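You operate a simulated robot arm through the tools that you are given. There is no shell and no other tool.

You are at the controls of a simulated robot arm. One attempt, no reset.

Task
Retest the seated yellow tip at 3 bar, then rack it.
Fine: its own empty rack slot; drain the old catch first; one shot; grey knob to nought before the clear tester lid opens; shut it again.

It is judged by the outcome, as a careful person would: the job done as asked, and still so three seconds after it is handed in. It fails if anything else is knocked over, pushed out of place, dropped, spilled or broken. A push-on lid holds only when it is set on centred and level and pressed home; a screw cap is set on level and turned clockwise until tight.

Robot
A 6-joint arm with a two-finger parallel gripper, fixed in place. Base frame: the origin is at the foot of the arm, x ahead of it, y to its left, z up. Units: m, degrees, N and s.
With the tool pointing down near the work surface it reaches from about 0.36 to 0.76 m from the base axis. Its first joint turns from -66.0 to 66.0 degrees. Payload 2.45 kg.
The tool frame sits at the grasp point between the pads (the TCP): z along the fingers, y along the line on which they close. The tips reach 0.024 m beyond it. Largest opening 0.068 m; finger width 0.017, thickness 0.01; the body of the gripper, 0.04 by 0.07 m, starts 0.041 m behind the TCP.
Orientation is that of the tool frame in the base frame, as [roll, pitch, yaw] about the fixed x, y, z axes, in that order (R = Rz(yaw) Ry(pitch) Rx(roll)). With the fingers straight down and closing along the base's y, the tool's x points along the base's -x, its y along +y and its z along -z.

Tools
- The arm moves only by the tool drive_tool. Its argument "targets" is one flat list of numbers, 6 for each row, row after row: the shift along the tool's x, y, z in m, then the turn, a rotation vector about the tool's x, y, z in degrees. In form: [x, y, z, rx, ry, rz, x, y, z, rx, ry, rz, ...]. A call has 1 to 20 rows; each row is the pose to reach, as a shift and turn from the pose commanded when the call began, along the tool's axes at that moment. "claw" is the closure in counts, from 0 (fully open) to 255 (shut), set as the call begins (left out, the last holds). A row lasts 0.2 s, in which the tool goes at most 0.05 m and 8.6 degrees; a call with a longer step from one row to the next is refused whole, and so is a gripper value outside its range. Where a pose cannot be reached the arm comes as near as it can. A force on the tool above 40 N (or 10 N above the force at the start of the call, whichever is more), or a blocked arm, ends the call early, and 0.2 s more pass. The fingers move at their own pace (about 0.108 m/s each) and stop on an object; they squeeze with about 42 N. The grip force told is the motor's: it shows also when the fingers shut on nothing. Time passes only in rows, and 0.2 s behind the last, so rows that repeat a pose let the fingers close. It gives the time, the measured TCP pose, the force on the tool (base axes), the opening and the grip force at its end, in the units of the frame above (readings bear some noise), with the torque about the TCP (base axes, N m) and any sound that the robot's microphone picked up.
- Cameras (640 x 400 px; columns grow to the right, rows downward): "scene" is fixed at [0.1739, 0.4245, 1.474]; the picture's right is [-0.59, -0.81, 0.00], its down [-0.42, 0.30, -0.86] and it looks along [0.69, -0.50, -0.52] (base axes); focal length 257 px, centre (320, 200). "wrist" rides on the gripper at [0.084, 0.011, -0.075] in the tool frame; the picture's right is [-0.13, 0.99, 0.00], its down [-0.60, -0.08, -0.79] and it looks along [-0.79, -0.10, 0.61] (tool axes); focal length 251 px, centre (320, 200).
- capture(camera): a new picture of that camera. The clock stands still meanwhile.
- probe_pixels(camera, pixels): for up to 12 pixels [column, row] of the newest picture of that camera ("zoom" is the newest enlarged one), the place [x, y, z] in the base frame of the surface seen there, good to about 0.002 m, but the place of the scene camera against the robot may be out by one fixed shift of up to 0.018 m in any direction. The clock stands still meanwhile.
- enlarge(camera, box): a new picture of the part [left, top, right, bottom] of that camera's present view, enlarged. The clock stands still meanwhile.
- sign_off(): hands the job in; it is judged then, once.

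Open the gripper and draw the arm clear of the work before you hand the job in, unless the task says otherwise.

The tools are called after ">>>" as name(argument=value, ...) on one line, values as JSON. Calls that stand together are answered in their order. drive_tool: Moves the arm, as the interface text tells. Its arguments: {"type":"object","properties":{"targets":{"type":"array","items":{"type":"number"}},"claw":{"type":"number"}},"required":["targets"]} The other tools are called the same way: capture (camera) takes a picture; probe_pixels (camera, pixels) gives the place of the surface under pixels of a picture; enlarge (camera, box) takes an enlarged picture of a part of a camera's view; sign_off () hands the job in.

At the start:

```text
t: 0.0
ee_pos: [0.4361, 0.1529, 1.3045]
ee_rot: [180.0, 0.0, 179.9]
wrist_force: [0.3, 0.2, -0.2]
wrist_torque: [-0.03, 0.02, 0.04]
opening: 0.068
finger_force: 0.0
```

scene: 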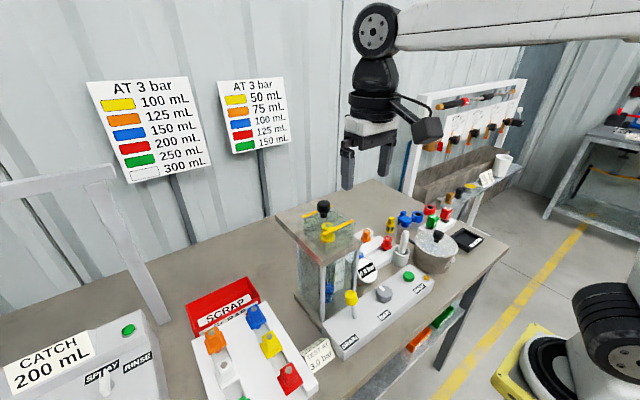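
wrist: 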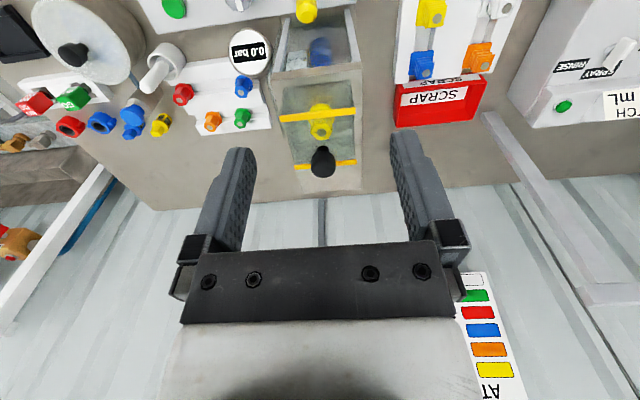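

I'll begin by looking closer at the work: the tester near scene (330,260), the rack near (255,350), and the charts at (145,130).

>>> enlarge(camera="scene", box=[260, 180, 480, 370])

>>> enlarge(camera="scene", box=[170, 260, 360, 400])

>>> enlarge(camera="scene", box=[0, 290, 200, 400])

>>> enlarge(camera="scene", box=[70, 60, 310, 200])

>>> enlarge(camera="wrist", box=[0, 0, 320, 200])

>>> enlarge(camera="wrist", box=[220, 0, 540, 200])

```text
2.11 times, centred on (370, 275) of scene
```

zoom: 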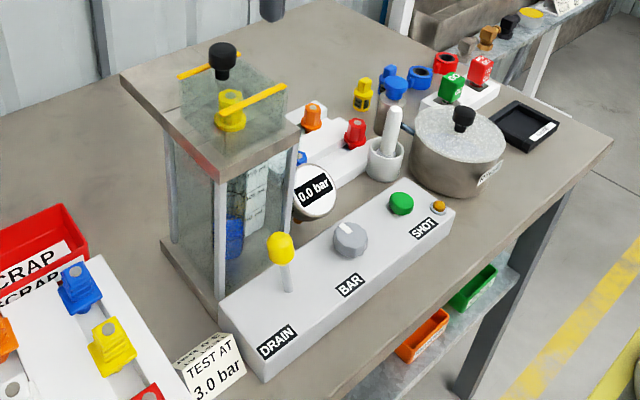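

```text
2.86 times, centred on (265, 330) of scene
```

zoom: 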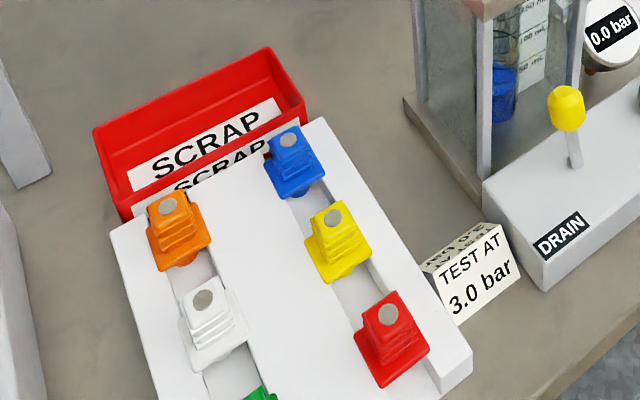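

```text
3.20 times, centred on (100, 345) of scene
```

zoom: 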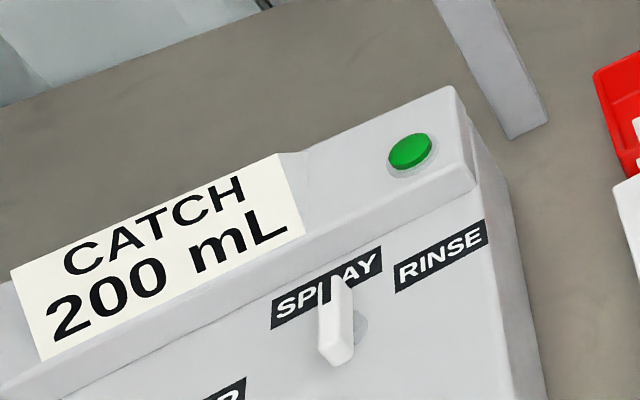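

```text
2.67 times, centred on (190, 130) of scene
```

zoom: 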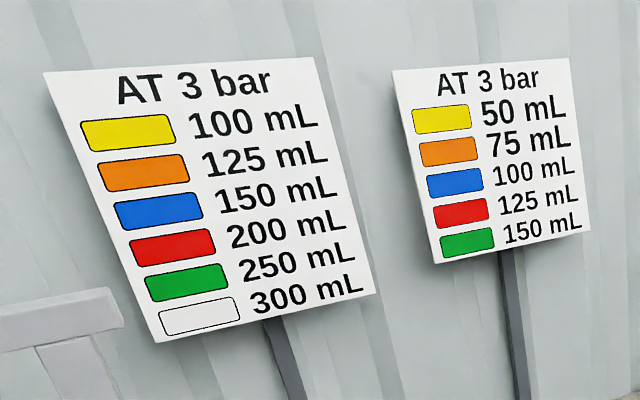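

```text
2.00 times, centred on (160, 100) of wrist
```

zoom: 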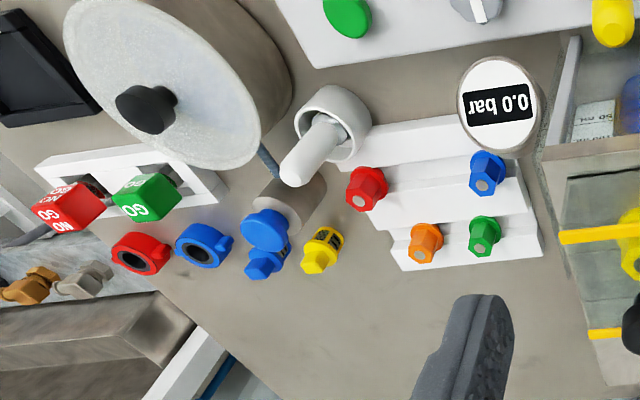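

```text
2.00 times, centred on (380, 100) of wrist
```

zoom: 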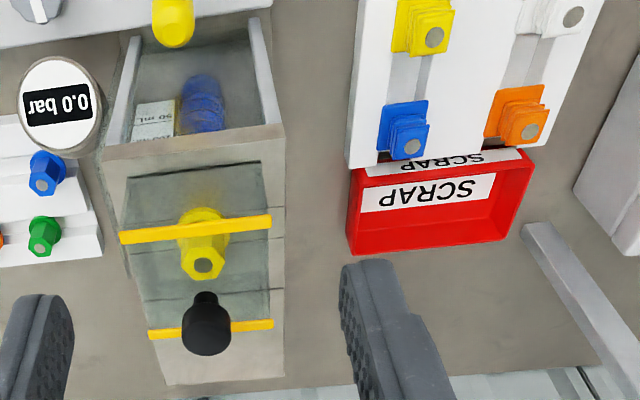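

The seated yellow hex tip sits in the tester top at wrist (321,122), with a clear lid with black knob at (322,162). I probe the main features with both cameras to get positions and the scene camera's shift.

>>> probe_pixels(camera="wrist", pixels=[[322, 165], [321, 130], [320, 112], [285, 117], [355, 112], [297, 163], [344, 166], [306, 10], [250, 53], [240, 5], [174, 8], [300, 195]])

>>> probe_pixels(camera="scene", pixels=[[323, 207], [328, 233], [356, 225], [322, 207], [351, 298], [385, 293], [409, 277], [366, 270], [437, 237], [403, 240], [390, 225], [426, 277]])

>>> probe_pixels(camera="wrist", pixels=[[213, 122], [242, 117], [243, 87], [184, 93], [160, 123], [150, 85], [225, 110], [200, 90], [215, 85], [265, 125], [190, 120], [132, 120]])

```text
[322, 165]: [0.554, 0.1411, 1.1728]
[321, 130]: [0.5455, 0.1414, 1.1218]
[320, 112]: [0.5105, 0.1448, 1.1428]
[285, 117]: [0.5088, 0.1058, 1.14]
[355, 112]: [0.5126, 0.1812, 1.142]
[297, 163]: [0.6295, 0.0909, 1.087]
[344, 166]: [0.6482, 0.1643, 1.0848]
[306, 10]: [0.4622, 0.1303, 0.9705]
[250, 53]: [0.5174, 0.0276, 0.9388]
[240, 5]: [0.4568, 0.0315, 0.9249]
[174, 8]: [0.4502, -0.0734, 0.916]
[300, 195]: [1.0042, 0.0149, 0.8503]
```

```text
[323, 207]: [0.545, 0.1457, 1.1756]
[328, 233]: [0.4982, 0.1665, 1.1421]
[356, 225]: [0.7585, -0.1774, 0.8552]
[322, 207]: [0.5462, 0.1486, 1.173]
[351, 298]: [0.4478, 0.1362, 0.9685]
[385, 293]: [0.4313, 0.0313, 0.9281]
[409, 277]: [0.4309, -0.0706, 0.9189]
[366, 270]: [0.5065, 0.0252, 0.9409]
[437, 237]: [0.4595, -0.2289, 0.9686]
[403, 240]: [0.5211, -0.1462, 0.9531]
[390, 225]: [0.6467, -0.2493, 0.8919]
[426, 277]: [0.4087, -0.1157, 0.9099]
```

```text
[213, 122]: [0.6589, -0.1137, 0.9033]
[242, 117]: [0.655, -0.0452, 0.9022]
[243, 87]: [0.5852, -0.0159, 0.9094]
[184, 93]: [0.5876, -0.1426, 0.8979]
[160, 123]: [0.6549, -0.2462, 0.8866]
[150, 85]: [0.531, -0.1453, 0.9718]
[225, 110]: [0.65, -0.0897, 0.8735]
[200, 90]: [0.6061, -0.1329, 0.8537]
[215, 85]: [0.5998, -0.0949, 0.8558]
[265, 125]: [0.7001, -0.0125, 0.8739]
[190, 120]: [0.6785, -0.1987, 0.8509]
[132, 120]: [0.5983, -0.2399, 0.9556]
```

The tester top is around z 1.09–1.14 and the bench about 0.85. I zoom tightly on the tester top from both cameras to understand the lid.

>>> enlarge(camera="wrist", box=[260, 90, 380, 200])

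>>> probe_pixels(camera="zoom", pixels=[[180, 415], [460, 390], [110, 150], [500, 130], [310, 240], [320, 200], [330, 400], [330, 320], [200, 300], [450, 300], [180, 505], [480, 480]])

>>> enlarge(camera="scene", box=[270, 190, 370, 260])

>>> probe_pixels(camera="zoom", pixels=[[170, 120], [330, 90], [340, 245], [500, 180], [330, 110], [330, 290], [400, 310], [220, 270], [370, 350], [560, 230], [60, 190], [350, 190]])

```text
3.64 times, centred on (320, 145) of wrist
```

zoom: 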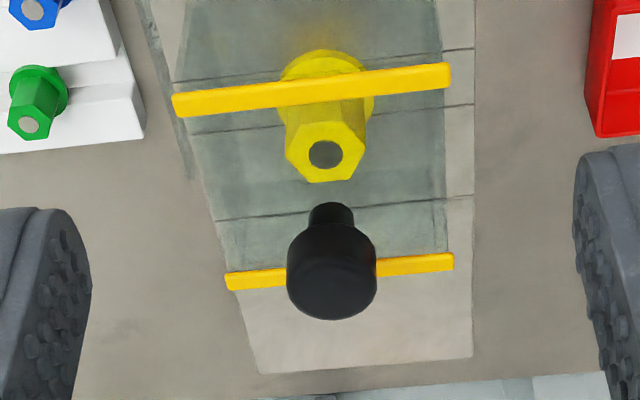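

```text
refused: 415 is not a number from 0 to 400
```

```text
5.71 times, centred on (320, 225) of scene
```

zoom: 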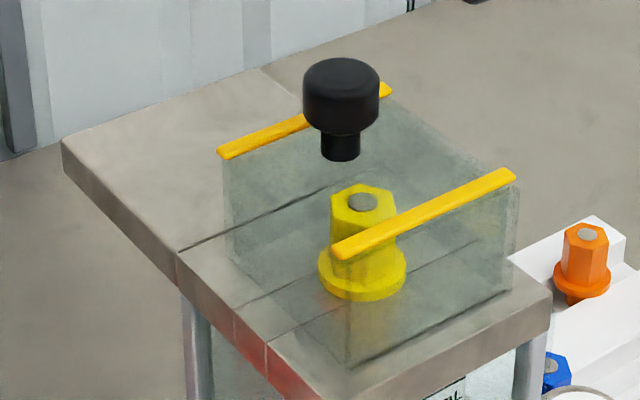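

```text
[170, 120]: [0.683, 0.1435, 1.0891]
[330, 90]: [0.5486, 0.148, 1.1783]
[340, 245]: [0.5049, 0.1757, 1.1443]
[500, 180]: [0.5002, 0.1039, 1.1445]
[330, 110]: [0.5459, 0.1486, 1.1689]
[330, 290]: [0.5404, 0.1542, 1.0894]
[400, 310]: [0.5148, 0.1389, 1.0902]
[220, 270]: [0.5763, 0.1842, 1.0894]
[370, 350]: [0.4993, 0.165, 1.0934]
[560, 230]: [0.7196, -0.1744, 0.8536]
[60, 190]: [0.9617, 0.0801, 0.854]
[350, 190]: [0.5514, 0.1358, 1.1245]
```

The lid is a clear box on the tester deck (deck z≈1.09, bars z≈1.143) with a black knob at about (0.552,0.142,1.178). I move the arm off to the right at a safe height to look at the rack and controls.

>>> drive_tool(targets=[0.003, -0.036, 0.026, 0, 0, 0, 0.006, -0.072, 0.052, 0, 0, 0, 0.009, -0.108, 0.078, 0, 0, 0, 0.012, -0.144, 0.104, 0, 0, 0, 0.014, -0.18, 0.13, 0, 0, 0, 0.016, -0.213, 0.155, 0, 0, 0])

>>> capture(camera="wrist")

>>> capture(camera="scene")

```text
t: 1.4
ee_pos: [0.4213, -0.0623, 1.1494]
ee_rot: [-180.0, -0.1, -180.0]
wrist_force: [0.2, 0.1, -0.9]
wrist_torque: [0.0, 0.0, 0.0]
opening: 0.0679
finger_force: 0.0
```

```text
taken
```

wrist: 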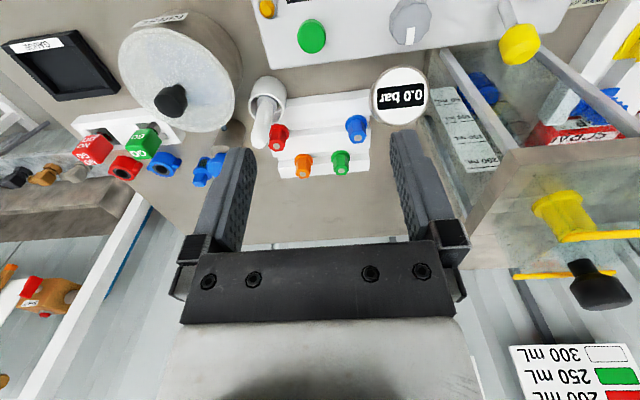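

```text
taken
```

scene: 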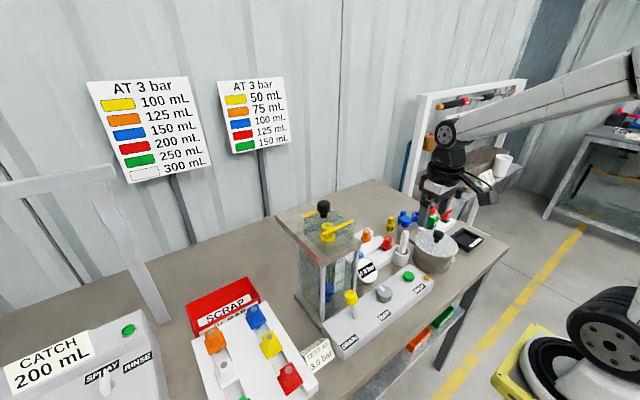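

I zoom into the cone-tip rack at wrist (320,130), the controls at the top, and the catch cylinder at (470,120).

>>> enlarge(camera="wrist", box=[230, 60, 440, 200])

>>> enlarge(camera="wrist", box=[230, 0, 580, 110])

>>> enlarge(camera="wrist", box=[410, 40, 640, 190])

>>> enlarge(camera="wrist", box=[480, 160, 640, 320])

>>> enlarge(camera="wrist", box=[60, 60, 300, 210])

```text
2.86 times, centred on (335, 130) of wrist
```

zoom: 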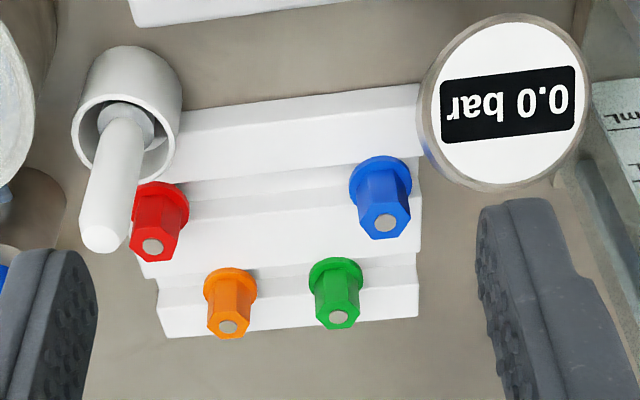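

```text
1.83 times, centred on (405, 55) of wrist
```

zoom: 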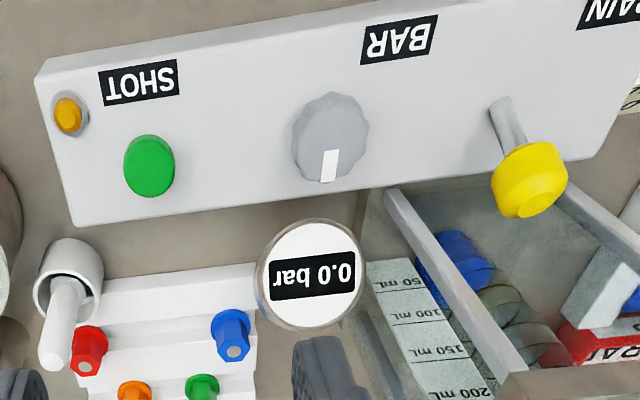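

```text
2.67 times, centred on (525, 115) of wrist
```

zoom: 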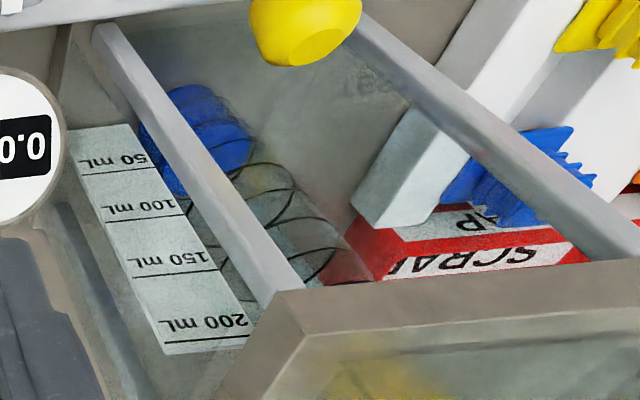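

```text
2.50 times, centred on (560, 240) of wrist
```

zoom: 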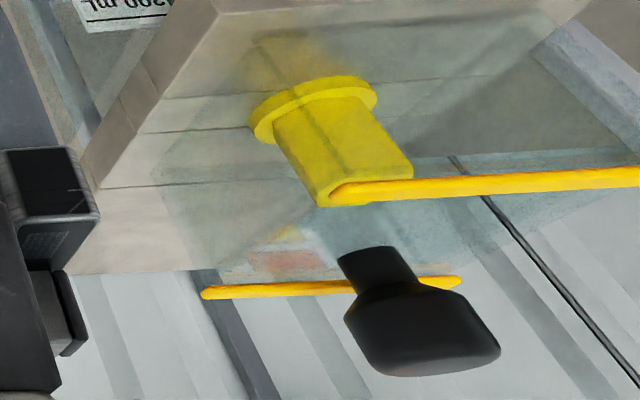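

```text
2.67 times, centred on (180, 135) of wrist
```

zoom: 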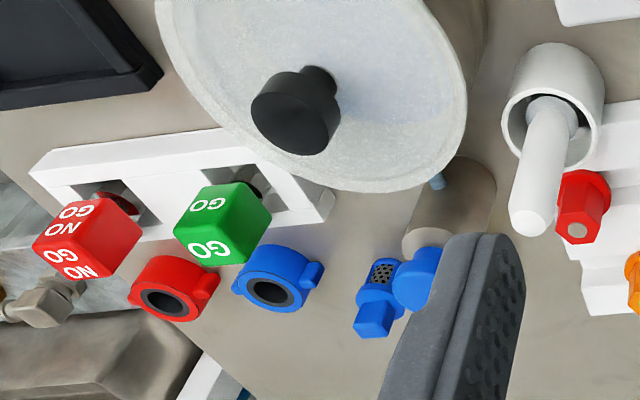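

The cone rack at wrist (320,130) holds red, blue, orange, green; I can't yet see the empty seat. I tilt the tool 30° and move forward for a steeper look down at it.

>>> drive_tool(targets=[-0.03, 0, 0, 0, 7.5, 0, -0.06, 0, 0, 0, 15, 0, -0.09, 0, 0, 0, 22.5, 0, -0.115, 0, 0, 0, 30, 0])

>>> capture(camera="wrist")

>>> enlarge(camera="wrist", box=[220, 80, 460, 230])

```text
t: 2.4
ee_pos: [0.536, -0.058, 1.1481]
ee_rot: [180.0, -30.1, 179.9]
wrist_force: [0.4, -0.4, 1.4]
wrist_torque: [-0.02, 0.0, 0.01]
opening: 0.068
finger_force: 0.0
```

```text
taken
```

wrist: 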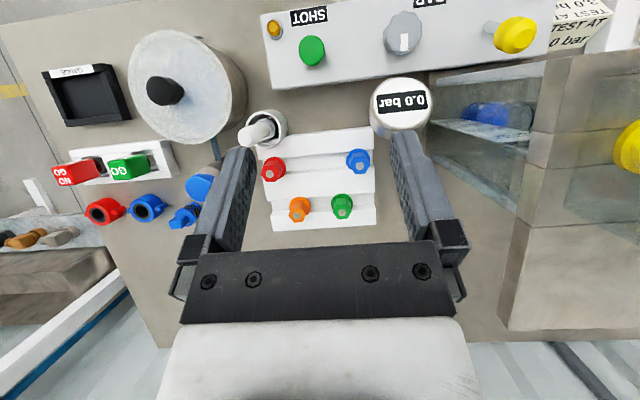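

```text
2.67 times, centred on (340, 155) of wrist
```

zoom: 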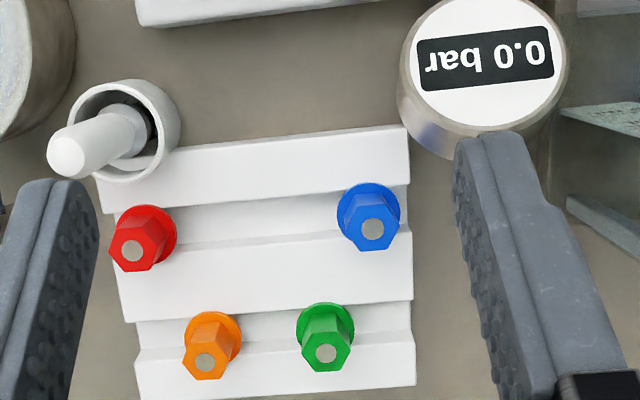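

The rack has rails with grooves; front groove holds red (zoom 140,240) and blue (370,215) with a gap between, the back groove orange and green. I zoom further and probe for the exact geometry.

>>> enlarge(camera="wrist", box=[255, 130, 385, 230])

>>> probe_pixels(camera="zoom", pixels=[[300, 100], [300, 145], [300, 170], [300, 215], [300, 300], [250, 320], [220, 150], [240, 130], [340, 140], [380, 130], [300, 185], [300, 265]])

>>> probe_pixels(camera="wrist", pixels=[[269, 174], [358, 167], [297, 214], [341, 212], [403, 100], [312, 48], [403, 30], [517, 35], [357, 155], [274, 158], [380, 130], [275, 225]])

```text
4.00 times, centred on (320, 180) of wrist
```

zoom: 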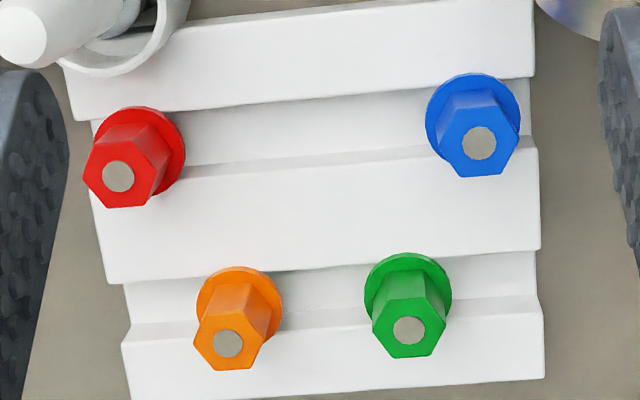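

```text
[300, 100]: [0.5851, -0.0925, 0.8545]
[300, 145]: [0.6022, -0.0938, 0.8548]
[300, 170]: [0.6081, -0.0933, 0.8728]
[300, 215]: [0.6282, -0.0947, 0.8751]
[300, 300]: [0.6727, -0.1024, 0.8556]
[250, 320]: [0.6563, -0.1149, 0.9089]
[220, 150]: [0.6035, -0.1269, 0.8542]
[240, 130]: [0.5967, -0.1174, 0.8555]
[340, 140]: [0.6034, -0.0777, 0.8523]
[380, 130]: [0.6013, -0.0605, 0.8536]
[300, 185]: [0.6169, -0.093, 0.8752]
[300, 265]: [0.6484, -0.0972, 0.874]
```

```text
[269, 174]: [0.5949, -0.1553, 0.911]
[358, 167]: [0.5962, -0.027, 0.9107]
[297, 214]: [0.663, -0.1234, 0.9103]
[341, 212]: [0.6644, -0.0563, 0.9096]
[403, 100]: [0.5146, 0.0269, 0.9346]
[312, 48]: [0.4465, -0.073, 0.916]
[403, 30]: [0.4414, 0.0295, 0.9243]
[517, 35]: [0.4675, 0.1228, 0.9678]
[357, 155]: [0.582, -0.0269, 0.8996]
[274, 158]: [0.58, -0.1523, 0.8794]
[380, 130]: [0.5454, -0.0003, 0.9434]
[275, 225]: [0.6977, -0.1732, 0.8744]
```

Slots: red (0.595,-0.155), blue (0.596,-0.027), orange (0.663,-0.123), green (0.664,-0.056), so the empty front-groove seat is at about (0.595,-0.091). Now I move back over the control box to see the lever, knob and button closely.

>>> drive_tool(targets=[0.023, 0.0216, 0.0266, 0, 0, 0, 0.046, 0.0432, 0.0532, 0, 0, 0, 0.069, 0.0648, 0.08, 0, 0, 0, 0.092, 0.0864, 0.1066, 0, 0, 0, 0.1148, 0.108, 0.1332, 0, 0, 0])

>>> capture(camera="wrist")

>>> enlarge(camera="wrist", box=[200, 60, 520, 260])

```text
t: 3.6
ee_pos: [0.3704, 0.0476, 1.0928]
ee_rot: [-180.0, -30.0, -180.0]
wrist_force: [0.1, -0.4, 0.7]
wrist_torque: [0.01, 0.02, 0.0]
opening: 0.0678
finger_force: 0.0
```

```text
taken
```

wrist: 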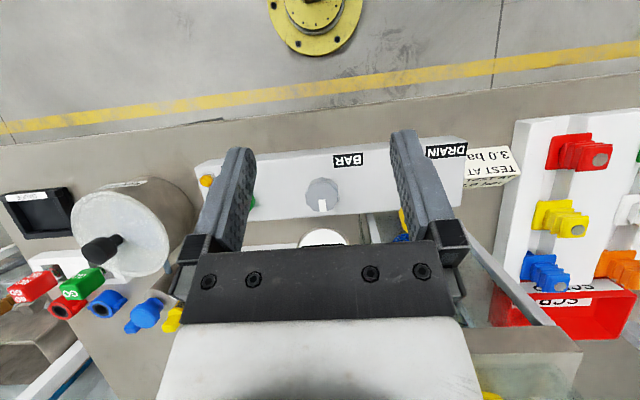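

```text
2.00 times, centred on (360, 160) of wrist
```

zoom: 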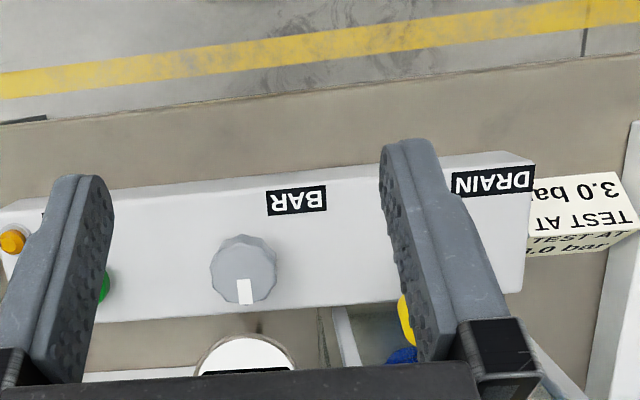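

Knob's white pointer is at zoom (245,292), pointing away (+x), gauge 0.0. I check the lever from the scene camera for its pivot and lean.

>>> enlarge(camera="scene", box=[320, 260, 440, 360])

>>> probe_pixels(camera="zoom", pixels=[[150, 150], [155, 200], [160, 230], [345, 160], [150, 290], [320, 300], [260, 300], [430, 110], [510, 110], [150, 320], [500, 180], [340, 175]])

>>> probe_pixels(camera="wrist", pixels=[[322, 190], [322, 204], [310, 195], [334, 195], [322, 182], [275, 190], [365, 190], [346, 160], [445, 151], [448, 185], [205, 181], [360, 205]])

```text
4.00 times, centred on (380, 310) of scene
```

zoom: 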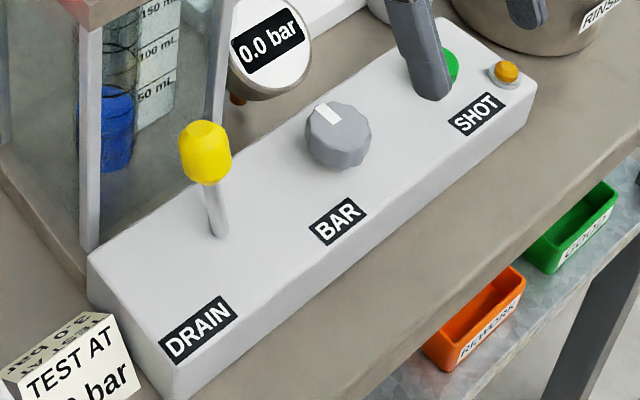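

```text
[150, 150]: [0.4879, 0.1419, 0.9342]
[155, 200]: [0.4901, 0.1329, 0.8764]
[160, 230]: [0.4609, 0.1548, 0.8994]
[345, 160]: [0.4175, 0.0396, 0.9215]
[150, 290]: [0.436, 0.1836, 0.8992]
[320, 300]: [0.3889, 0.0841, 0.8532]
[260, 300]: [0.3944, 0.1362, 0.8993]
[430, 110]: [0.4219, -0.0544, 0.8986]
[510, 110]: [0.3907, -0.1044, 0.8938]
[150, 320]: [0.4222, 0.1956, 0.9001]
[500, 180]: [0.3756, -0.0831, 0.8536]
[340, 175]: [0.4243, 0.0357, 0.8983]
```

```text
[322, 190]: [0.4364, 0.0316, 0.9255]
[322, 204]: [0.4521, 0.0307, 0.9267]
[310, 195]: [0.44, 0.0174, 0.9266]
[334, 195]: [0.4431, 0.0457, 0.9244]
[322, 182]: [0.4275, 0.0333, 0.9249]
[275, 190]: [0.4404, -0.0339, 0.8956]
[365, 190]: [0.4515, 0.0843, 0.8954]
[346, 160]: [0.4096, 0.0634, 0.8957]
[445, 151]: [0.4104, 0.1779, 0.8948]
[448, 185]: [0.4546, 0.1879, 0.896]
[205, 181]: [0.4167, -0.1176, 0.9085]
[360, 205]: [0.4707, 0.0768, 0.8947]
```

Knob centre ≈(0.440,0.031), top z 0.925, box top z 0.896. I probe the lever stick and head in this zoom.

>>> probe_pixels(camera="zoom", pixels=[[205, 150], [205, 132], [205, 175], [213, 200], [217, 220], [218, 235], [190, 150], [222, 150], [325, 110], [505, 70], [452, 65], [345, 130]])

>>> enlarge(camera="scene", box=[335, 280, 375, 325])

```text
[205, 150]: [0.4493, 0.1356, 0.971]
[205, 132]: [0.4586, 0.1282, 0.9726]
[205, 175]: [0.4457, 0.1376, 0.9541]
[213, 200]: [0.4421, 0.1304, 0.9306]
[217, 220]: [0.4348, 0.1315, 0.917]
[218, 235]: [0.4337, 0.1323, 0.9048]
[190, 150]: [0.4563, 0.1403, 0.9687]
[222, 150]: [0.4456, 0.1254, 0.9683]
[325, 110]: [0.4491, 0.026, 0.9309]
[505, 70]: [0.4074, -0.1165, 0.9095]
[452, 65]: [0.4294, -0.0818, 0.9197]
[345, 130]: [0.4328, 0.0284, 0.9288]
```

```text
8.89 times, centred on (355, 302) of scene
```

zoom: 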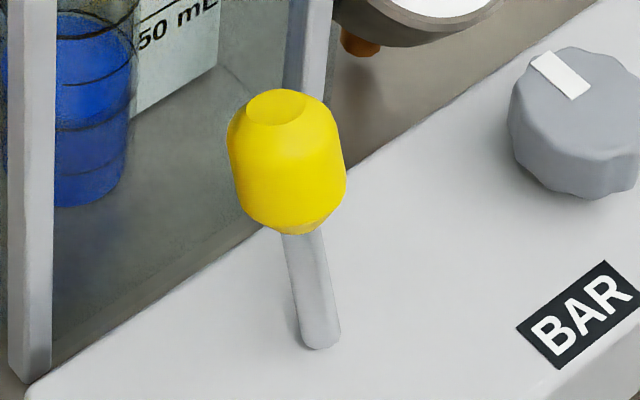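

Lever base ≈(0.450,0.130,0.897) and head ≈(0.470,0.130,0.96) after the camera shift: it leans away (+x), so the pull is toward −x. I tilt the tool to lean the gripper away from the tester deck and stop above the lever.

>>> drive_tool(targets=[-0.0129, 0.0137, 0.0003, 0, -8.33, 0, -0.0257, 0.0273, 0.0005, 0, -16.67, 0, -0.0386, 0.041, 0.0008, 0, -25, 0, -0.0515, 0.0547, 0.0011, 0, -33.33, 0, -0.0643, 0.0683, 0.0013, 0, -41.67, 0, -0.0772, 0.082, 0.0016, 0, -50, 0])

>>> capture(camera="wrist")

>>> capture(camera="scene")

```text
t: 5.0
ee_pos: [0.4395, 0.131, 1.0525]
ee_rot: [179.9, 20.1, 180.0]
wrist_force: [0.9, -0.5, -0.1]
wrist_torque: [0.05, -0.01, 0.04]
opening: 0.0681
finger_force: 0.1
```

```text
taken
```

wrist: 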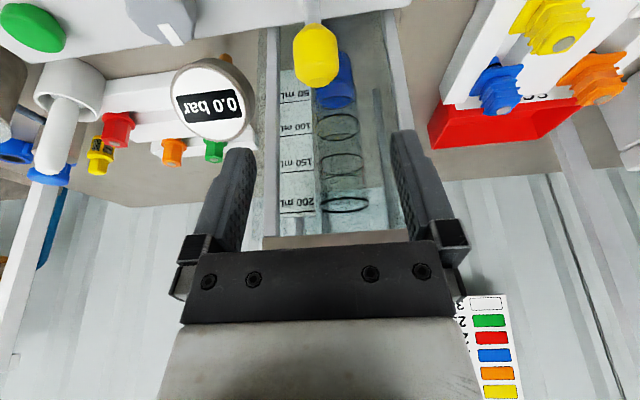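

```text
taken
```

scene: 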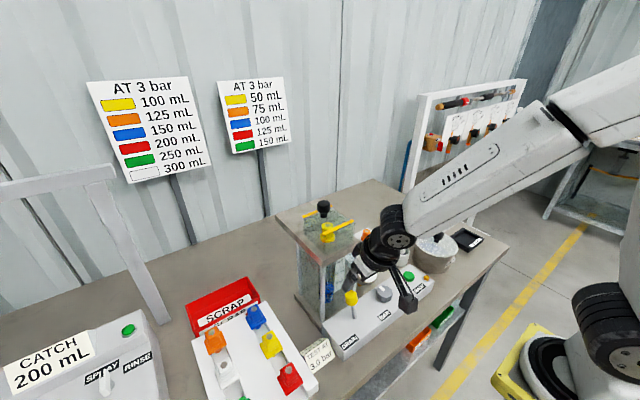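

The old catch (blue) reads near 50 mL at wrist (335,80); lever head is at (316,55). I zoom and probe the head precisely before gripping.

>>> enlarge(camera="wrist", box=[240, 0, 440, 230])

>>> probe_pixels(camera="wrist", pixels=[[315, 50], [317, 78], [300, 55], [332, 55], [314, 30], [313, 15], [340, 100], [340, 60], [265, 238], [400, 232], [300, 215], [280, 120]])

```text
1.74 times, centred on (340, 115) of wrist
```

zoom: 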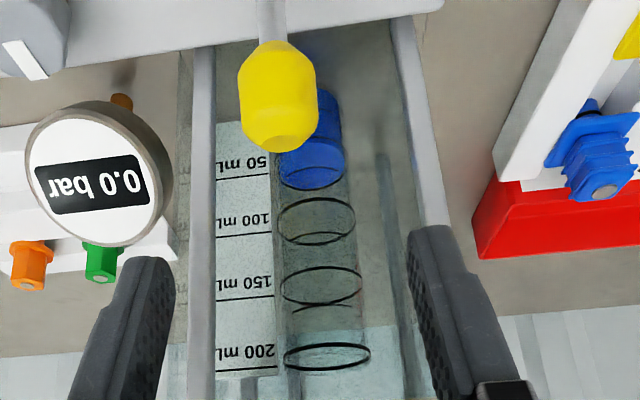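

```text
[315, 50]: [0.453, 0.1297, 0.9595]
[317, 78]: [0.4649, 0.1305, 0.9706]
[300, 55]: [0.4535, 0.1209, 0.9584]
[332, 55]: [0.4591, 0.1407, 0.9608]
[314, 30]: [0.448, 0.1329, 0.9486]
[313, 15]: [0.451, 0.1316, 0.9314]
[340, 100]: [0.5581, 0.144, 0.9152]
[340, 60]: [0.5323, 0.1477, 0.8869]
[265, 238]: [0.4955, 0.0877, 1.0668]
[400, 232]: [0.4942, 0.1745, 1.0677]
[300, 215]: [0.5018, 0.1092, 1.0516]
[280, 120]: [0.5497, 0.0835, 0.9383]
```

Head centre is about (0.463,0.131,0.958), deck front edge at x≈0.4945. I descend along the tool axis to straddle the head, then close.

>>> drive_tool(targets=[0.0102, 0, 0.025, 0, 0, 0, 0.0102, 0, 0.06, 0, 0, 0, 0.0102, 0, 0.085, 0, 0, 0, 0.0102, 0, 0.0969, 0, 0, 0])

>>> capture(camera="wrist")

>>> enlarge(camera="scene", box=[300, 230, 440, 350])

```text
t: 6.0
ee_pos: [0.4598, 0.1312, 0.9583]
ee_rot: [179.9, 19.9, -180.0]
wrist_force: [0.4, -0.4, 0.2]
wrist_torque: [0.0, 0.02, 0.0]
opening: 0.068
finger_force: 0.1
```

```text
taken
```

wrist: 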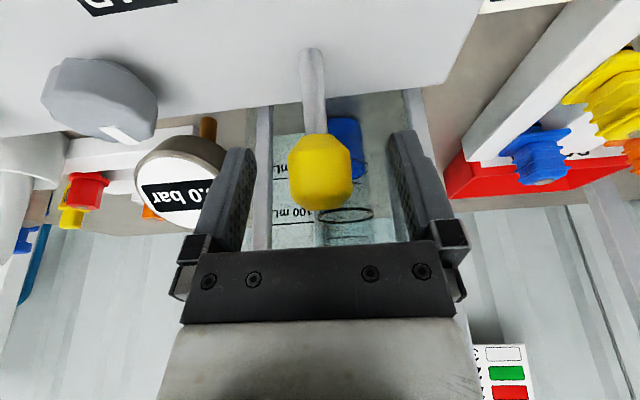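

```text
3.33 times, centred on (370, 290) of scene
```

zoom: 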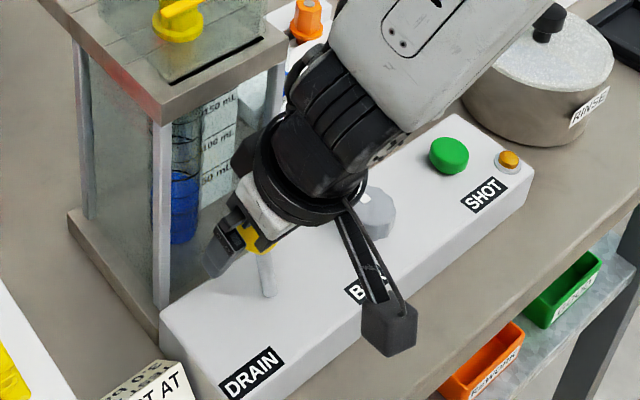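

The head at wrist (320,170) is centred between the pads. I close the fingers on it.

>>> drive_tool(targets=[0, 0, 0, 0, 0, 0, 0, 0, 0, 0, 0, 0, 0, 0, 0, 0, 0, 0], claw=255)

```text
t: 6.8
ee_pos: [0.4604, 0.1298, 0.9578]
ee_rot: [179.9, 20.0, 180.0]
wrist_force: [3.2, -2.3, -5.2]
wrist_torque: [0.01, -0.25, -0.05]
opening: 0.0292
finger_force: 43.4
```

Gripped at 0.029 m. I pull the lever toward −x along its arc to about upright, watching force and catch.

>>> drive_tool(targets=[0.0043, 0, -0.0028, 0, 0, 0, 0.00865, 0, -0.0055, 0, 0, 0, 0.0132, 0, -0.0076, 0, 0, 0, 0.0178, 0, -0.0097, 0, 0, 0])

>>> capture(camera="wrist")

>>> enlarge(camera="scene", box=[300, 230, 440, 350])

```text
t: 7.8
ee_pos: [0.4408, 0.1299, 0.9602]
ee_rot: [180.0, 20.2, 179.9]
wrist_force: [20.7, -5.2, 3.5]
wrist_torque: [-0.07, -1.32, -0.05]
opening: 0.0295
finger_force: 43.3
```

```text
taken
```

wrist: 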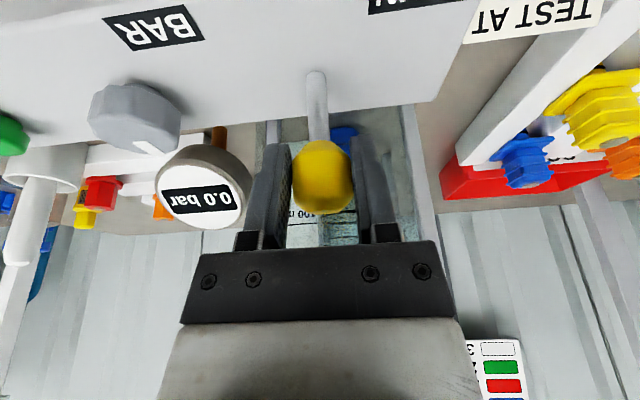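

```text
3.33 times, centred on (370, 290) of scene
```

zoom: 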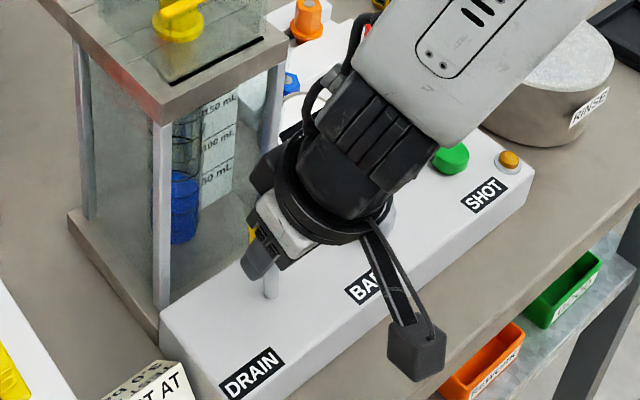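

The 20 N with −1.3 N·m torque means my grip is stopping the head from turning with the lever. I rotate the tool about its y to follow the lever and relieve it.

>>> drive_tool(targets=[0, 0, 0, 0, -5, 0, 0, 0, 0, 0, -10, 0, 0, 0, 0, 0, -15, 0])

>>> capture(camera="wrist")

>>> capture(camera="scene")

```text
t: 8.3
ee_pos: [0.4353, 0.1314, 0.96]
ee_rot: [-180.0, 25.0, 177.8]
wrist_force: [-3.8, 5.1, 4.6]
wrist_torque: [0.11, 0.25, -0.04]
opening: 0.0292
finger_force: 43.6
stopped in row 2: the force on the tool passed its limit at 45 N (the readings are from after the stop); the commanded pose is now the measured one
```

```text
taken
```

wrist: 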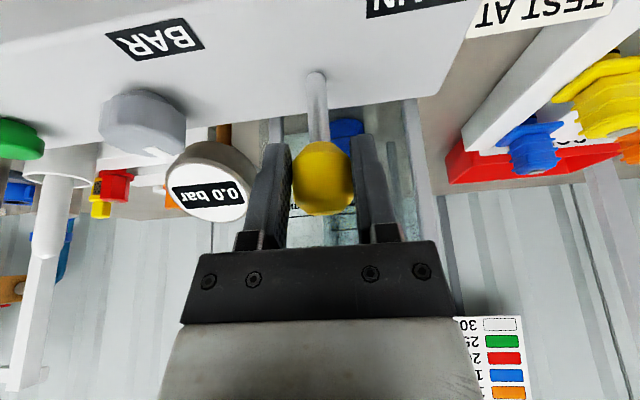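

```text
taken
```

scene: 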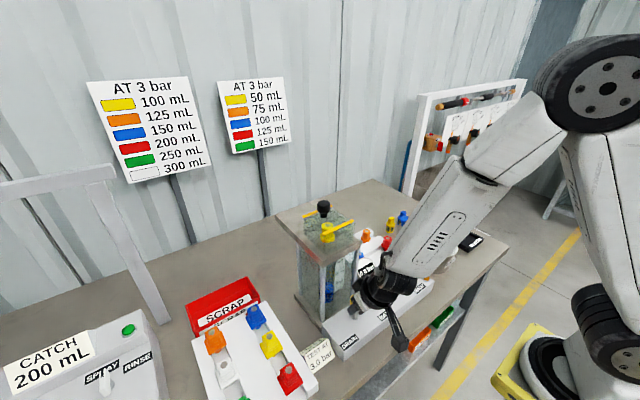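

The arm hit its limit near this tilt, but the load is now relieved; the lever is about upright. I open the fingers to see whether the lever stays and whether the catch drains.

>>> drive_tool(targets=[0, 0, 0, 0, 0, 0, 0, 0, 0, 0, 0, 0, 0, 0, 0, 0, 0, 0], claw=0)

>>> capture(camera="wrist")

>>> enlarge(camera="scene", box=[300, 230, 440, 350])

```text
t: 9.1
ee_pos: [0.4362, 0.1295, 0.9603]
ee_rot: [179.9, 25.0, 177.8]
wrist_force: [-0.7, 0.7, -0.7]
wrist_torque: [0.0, 0.06, -0.01]
opening: 0.068
finger_force: 0.0
```

```text
taken
```

wrist: 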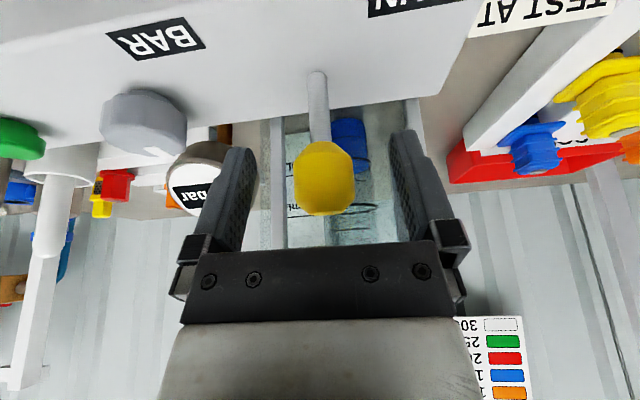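

```text
3.33 times, centred on (370, 290) of scene
```

zoom: 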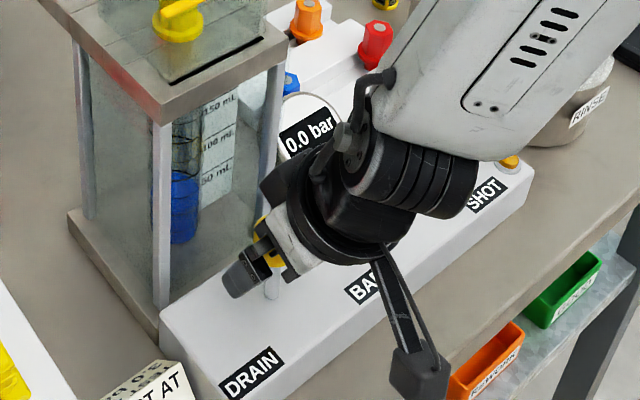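

The lever stays where left but the catch hasn't drained, so it needs to go further. I back off, reset the tilt to −20°, and will push the head from behind with closed fingers.

>>> drive_tool(targets=[0, 0, -0.03, 0, 0, 0, 0, 0, -0.06, 0, 0, 0, -0.018, 0.001, -0.058, -0.5, 2.5, -1.0, -0.0356, 0.002, -0.0503, -0.93, 5, -2.0], claw=0)

>>> drive_tool(targets=[0, 0, 0, 0, 0, 0, 0, 0, 0, 0, 0, 0, 0, 0, 0, 0, 0, 0], claw=255)

>>> capture(camera="wrist")

```text
t: 10.1
ee_pos: [0.4474, 0.1306, 1.0204]
ee_rot: [179.8, 20.1, 179.9]
wrist_force: [1.1, 1.2, 0.0]
wrist_torque: [0.03, 0.01, -0.04]
opening: 0.0678
finger_force: 0.1
```

```text
t: 10.9
ee_pos: [0.4477, 0.1298, 1.0193]
ee_rot: [179.8, 20.0, 179.9]
wrist_force: [-1.1, 0.1, 0.2]
wrist_torque: [-0.05, -0.01, 0.0]
opening: 0.0
finger_force: 23.3
```

```text
taken
```

wrist: 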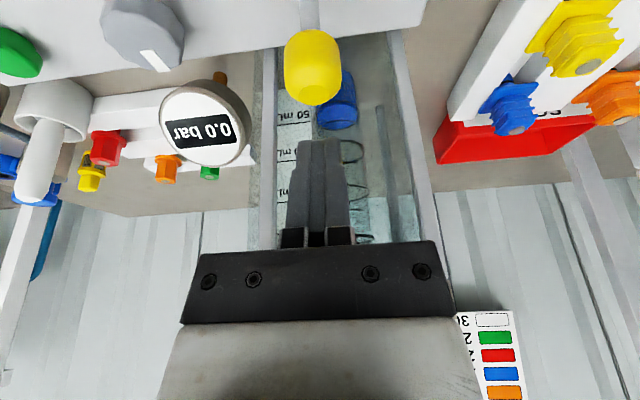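

I probe the lever head at wrist (312,70) to confirm its present position before descending behind it.

>>> probe_pixels(camera="wrist", pixels=[[312, 45], [312, 70], [313, 95], [312, 102], [300, 70], [330, 70], [308, 15], [318, 150], [268, 100], [268, 60]])

```text
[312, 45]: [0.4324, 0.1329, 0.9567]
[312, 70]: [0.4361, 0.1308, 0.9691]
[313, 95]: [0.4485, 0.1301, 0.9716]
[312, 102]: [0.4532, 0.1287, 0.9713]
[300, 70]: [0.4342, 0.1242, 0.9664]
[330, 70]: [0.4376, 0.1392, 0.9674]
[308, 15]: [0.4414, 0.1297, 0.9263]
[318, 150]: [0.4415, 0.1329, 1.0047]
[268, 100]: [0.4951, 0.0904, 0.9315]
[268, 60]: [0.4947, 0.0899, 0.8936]
```

The lever is upright (head centre ≈0.444, top 0.9716). I descend just behind it and push it toward −x by about 25 mm.

>>> drive_tool(targets=[-0.0025, 0, 0.03, 0, 0, 0, -0.0025, 0, 0.05, 0, 0, 0, -0.0025, 0, 0.0589, 0, 0, 0, 0.0022, 0, 0.0572, 0, 0, 0, 0.0069, 0, 0.0555, 0, 0, 0, 0.0116, 0, 0.0538, 0, 0, 0, 0.0163, 0, 0.0521, 0, 0, 0, 0.021, 0, 0.0504, 0, 0, 0, 0.0257, 0, 0.0487, 0, 0, 0])

>>> capture(camera="wrist")

>>> enlarge(camera="scene", box=[300, 230, 440, 350])

```text
t: 12.9
ee_pos: [0.4433, 0.1312, 0.9664]
ee_rot: [179.8, 20.4, 179.9]
wrist_force: [23.6, -3.5, 0.0]
wrist_torque: [-0.01, -0.12, 0.1]
opening: 0.0001
finger_force: 23.5
```

```text
taken
```

wrist: 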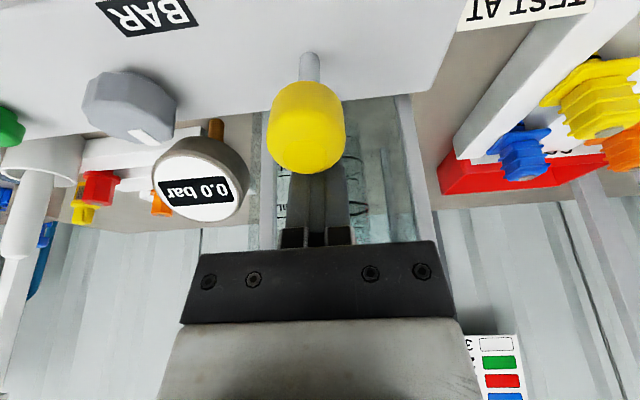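

```text
3.33 times, centred on (370, 290) of scene
```

zoom: 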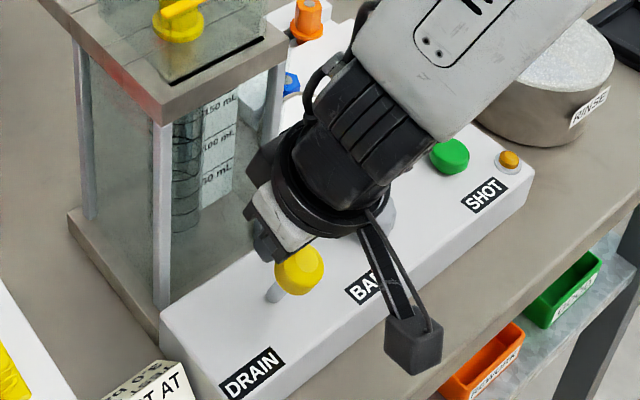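

The blue is gone from the catch (scene zoom 190,190) and the lever is against its stop (23.6 N). I back off, rise, and check the level and where the lever stays.

>>> drive_tool(targets=[-0.0094, 0, 0.0034, 0, 0, 0, -0.0094, 0, -0.03, 0, 0, 0, -0.0094, 0, -0.065, 0, 0, 0])

>>> capture(camera="wrist")

>>> enlarge(camera="wrist", box=[240, 0, 440, 230])

>>> enlarge(camera="scene", box=[300, 230, 440, 350])

```text
t: 13.7
ee_pos: [0.4263, 0.1334, 1.0307]
ee_rot: [179.9, 20.0, 180.0]
wrist_force: [-0.1, -0.2, 0.2]
wrist_torque: [0.03, 0.03, -0.01]
opening: 0.0
finger_force: 24.1
```

```text
taken
```

wrist: 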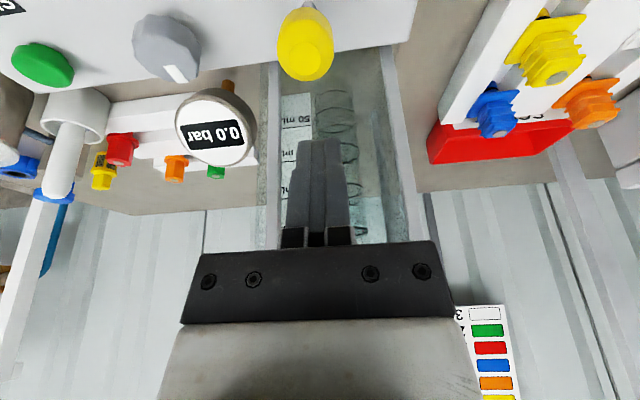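

```text
1.74 times, centred on (340, 115) of wrist
```

zoom: 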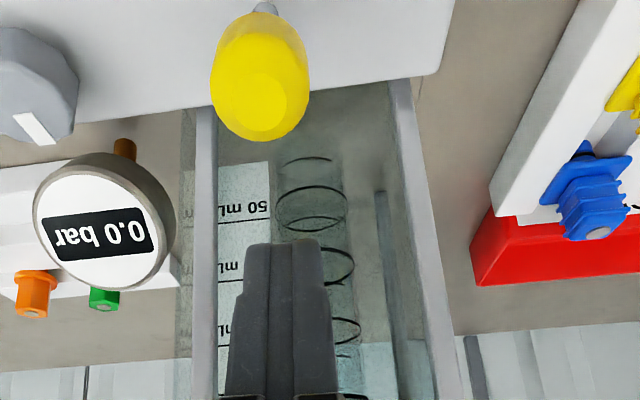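

```text
3.33 times, centred on (370, 290) of scene
```

zoom: 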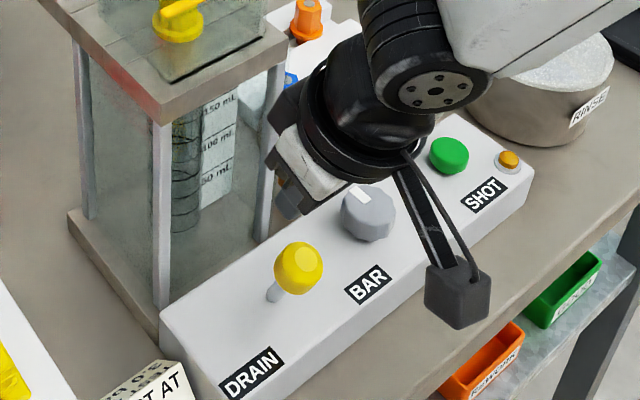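

Catch is empty and the lever stays forward. I probe its present position so I can push it back closed from the near side.

>>> probe_pixels(camera="wrist", pixels=[[302, 20], [302, 30], [305, 45], [308, 60], [308, 75], [285, 45], [328, 45], [300, 10]])

>>> probe_pixels(camera="zoom", pixels=[[300, 265], [290, 250], [310, 280], [275, 290]])

```text
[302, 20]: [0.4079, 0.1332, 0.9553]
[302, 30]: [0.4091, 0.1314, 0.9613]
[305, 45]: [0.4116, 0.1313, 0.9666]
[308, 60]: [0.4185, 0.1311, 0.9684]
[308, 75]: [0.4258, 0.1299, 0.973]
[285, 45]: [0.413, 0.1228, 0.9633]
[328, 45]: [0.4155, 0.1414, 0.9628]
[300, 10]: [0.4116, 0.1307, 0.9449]
```

```text
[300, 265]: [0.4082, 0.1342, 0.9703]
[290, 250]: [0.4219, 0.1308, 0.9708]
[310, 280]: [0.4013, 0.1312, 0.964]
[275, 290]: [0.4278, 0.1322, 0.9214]
```

Head is now at about x 0.42 (leaning toward me). I cross over above it with tilt −10° and descend on the near side at x≈0.385.

>>> drive_tool(targets=[0.0194, -0.001, -0.007, 0, 5, 0, 0.0388, -0.002, -0.0141, 0, 10, 0, 0.0513, -0.002, 0.02, 0, 10, 0, 0.0637, -0.002, 0.0542, 0, 10, 0])

>>> capture(camera="wrist")

```text
t: 14.7
ee_pos: [0.3832, 0.1317, 0.9579]
ee_rot: [179.8, 10.0, 179.9]
wrist_force: [-0.3, -0.9, -0.4]
wrist_torque: [0.04, -0.02, -0.04]
opening: 0.0005
finger_force: 23.8
```

```text
taken
```

wrist: 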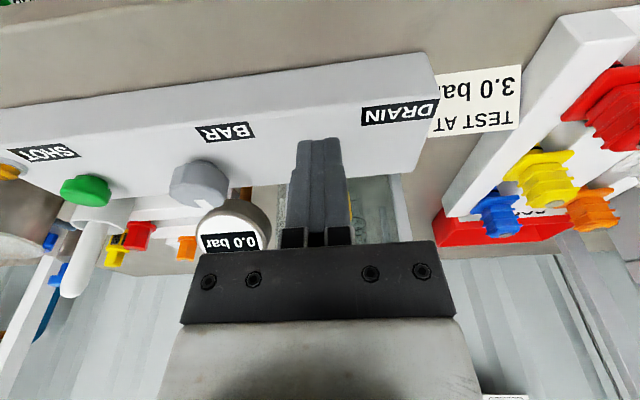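

Fingers are in front of the lever. I push it back (+x) in 1 cm steps toward its original lean.

>>> drive_tool(targets=[-0.0118, 0, 0.0021, 0, 0, 0, -0.0217, 0, 0.0038, 0, 0, 0, -0.0315, 0, 0.0056, 0, 0, 0, -0.0414, 0, 0.0073, 0, 0, 0, -0.0512, 0, 0.009, 0, 0, 0, -0.0571, 0, 0.0101, 0, 0, 0, -0.0611, 0, 0.0108, 0, 0, 0, -0.064, 0, 0.0113, 0, 0, 0])

>>> capture(camera="wrist")

>>> enlarge(camera="scene", box=[300, 230, 440, 350])

```text
t: 16.3
ee_pos: [0.4408, 0.1267, 0.9535]
ee_rot: [-179.5, 8.9, -179.9]
wrist_force: [-6.5, 1.3, -0.2]
wrist_torque: [-0.01, -0.01, 0.04]
opening: 0.0
finger_force: 23.4
stopped in row 7: the force on the tool passed its limit at 44 N (the readings are from after the stop); the commanded pose is now the measured one
```

```text
taken
```

wrist: 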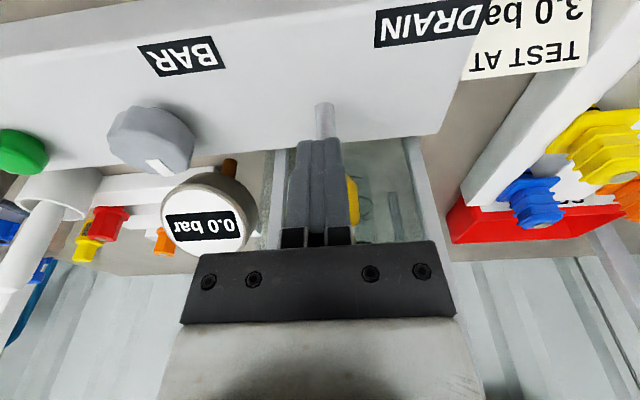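

```text
3.33 times, centred on (370, 290) of scene
```

zoom: 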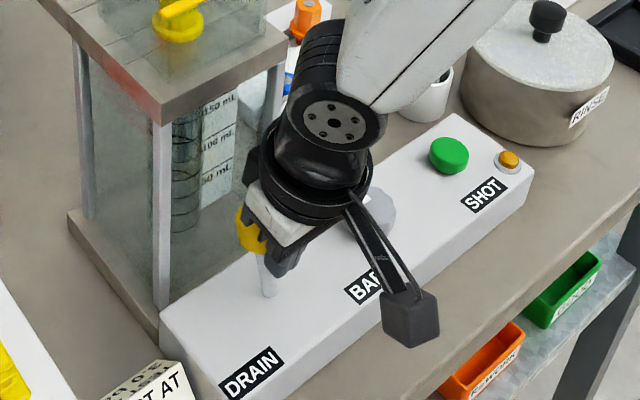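

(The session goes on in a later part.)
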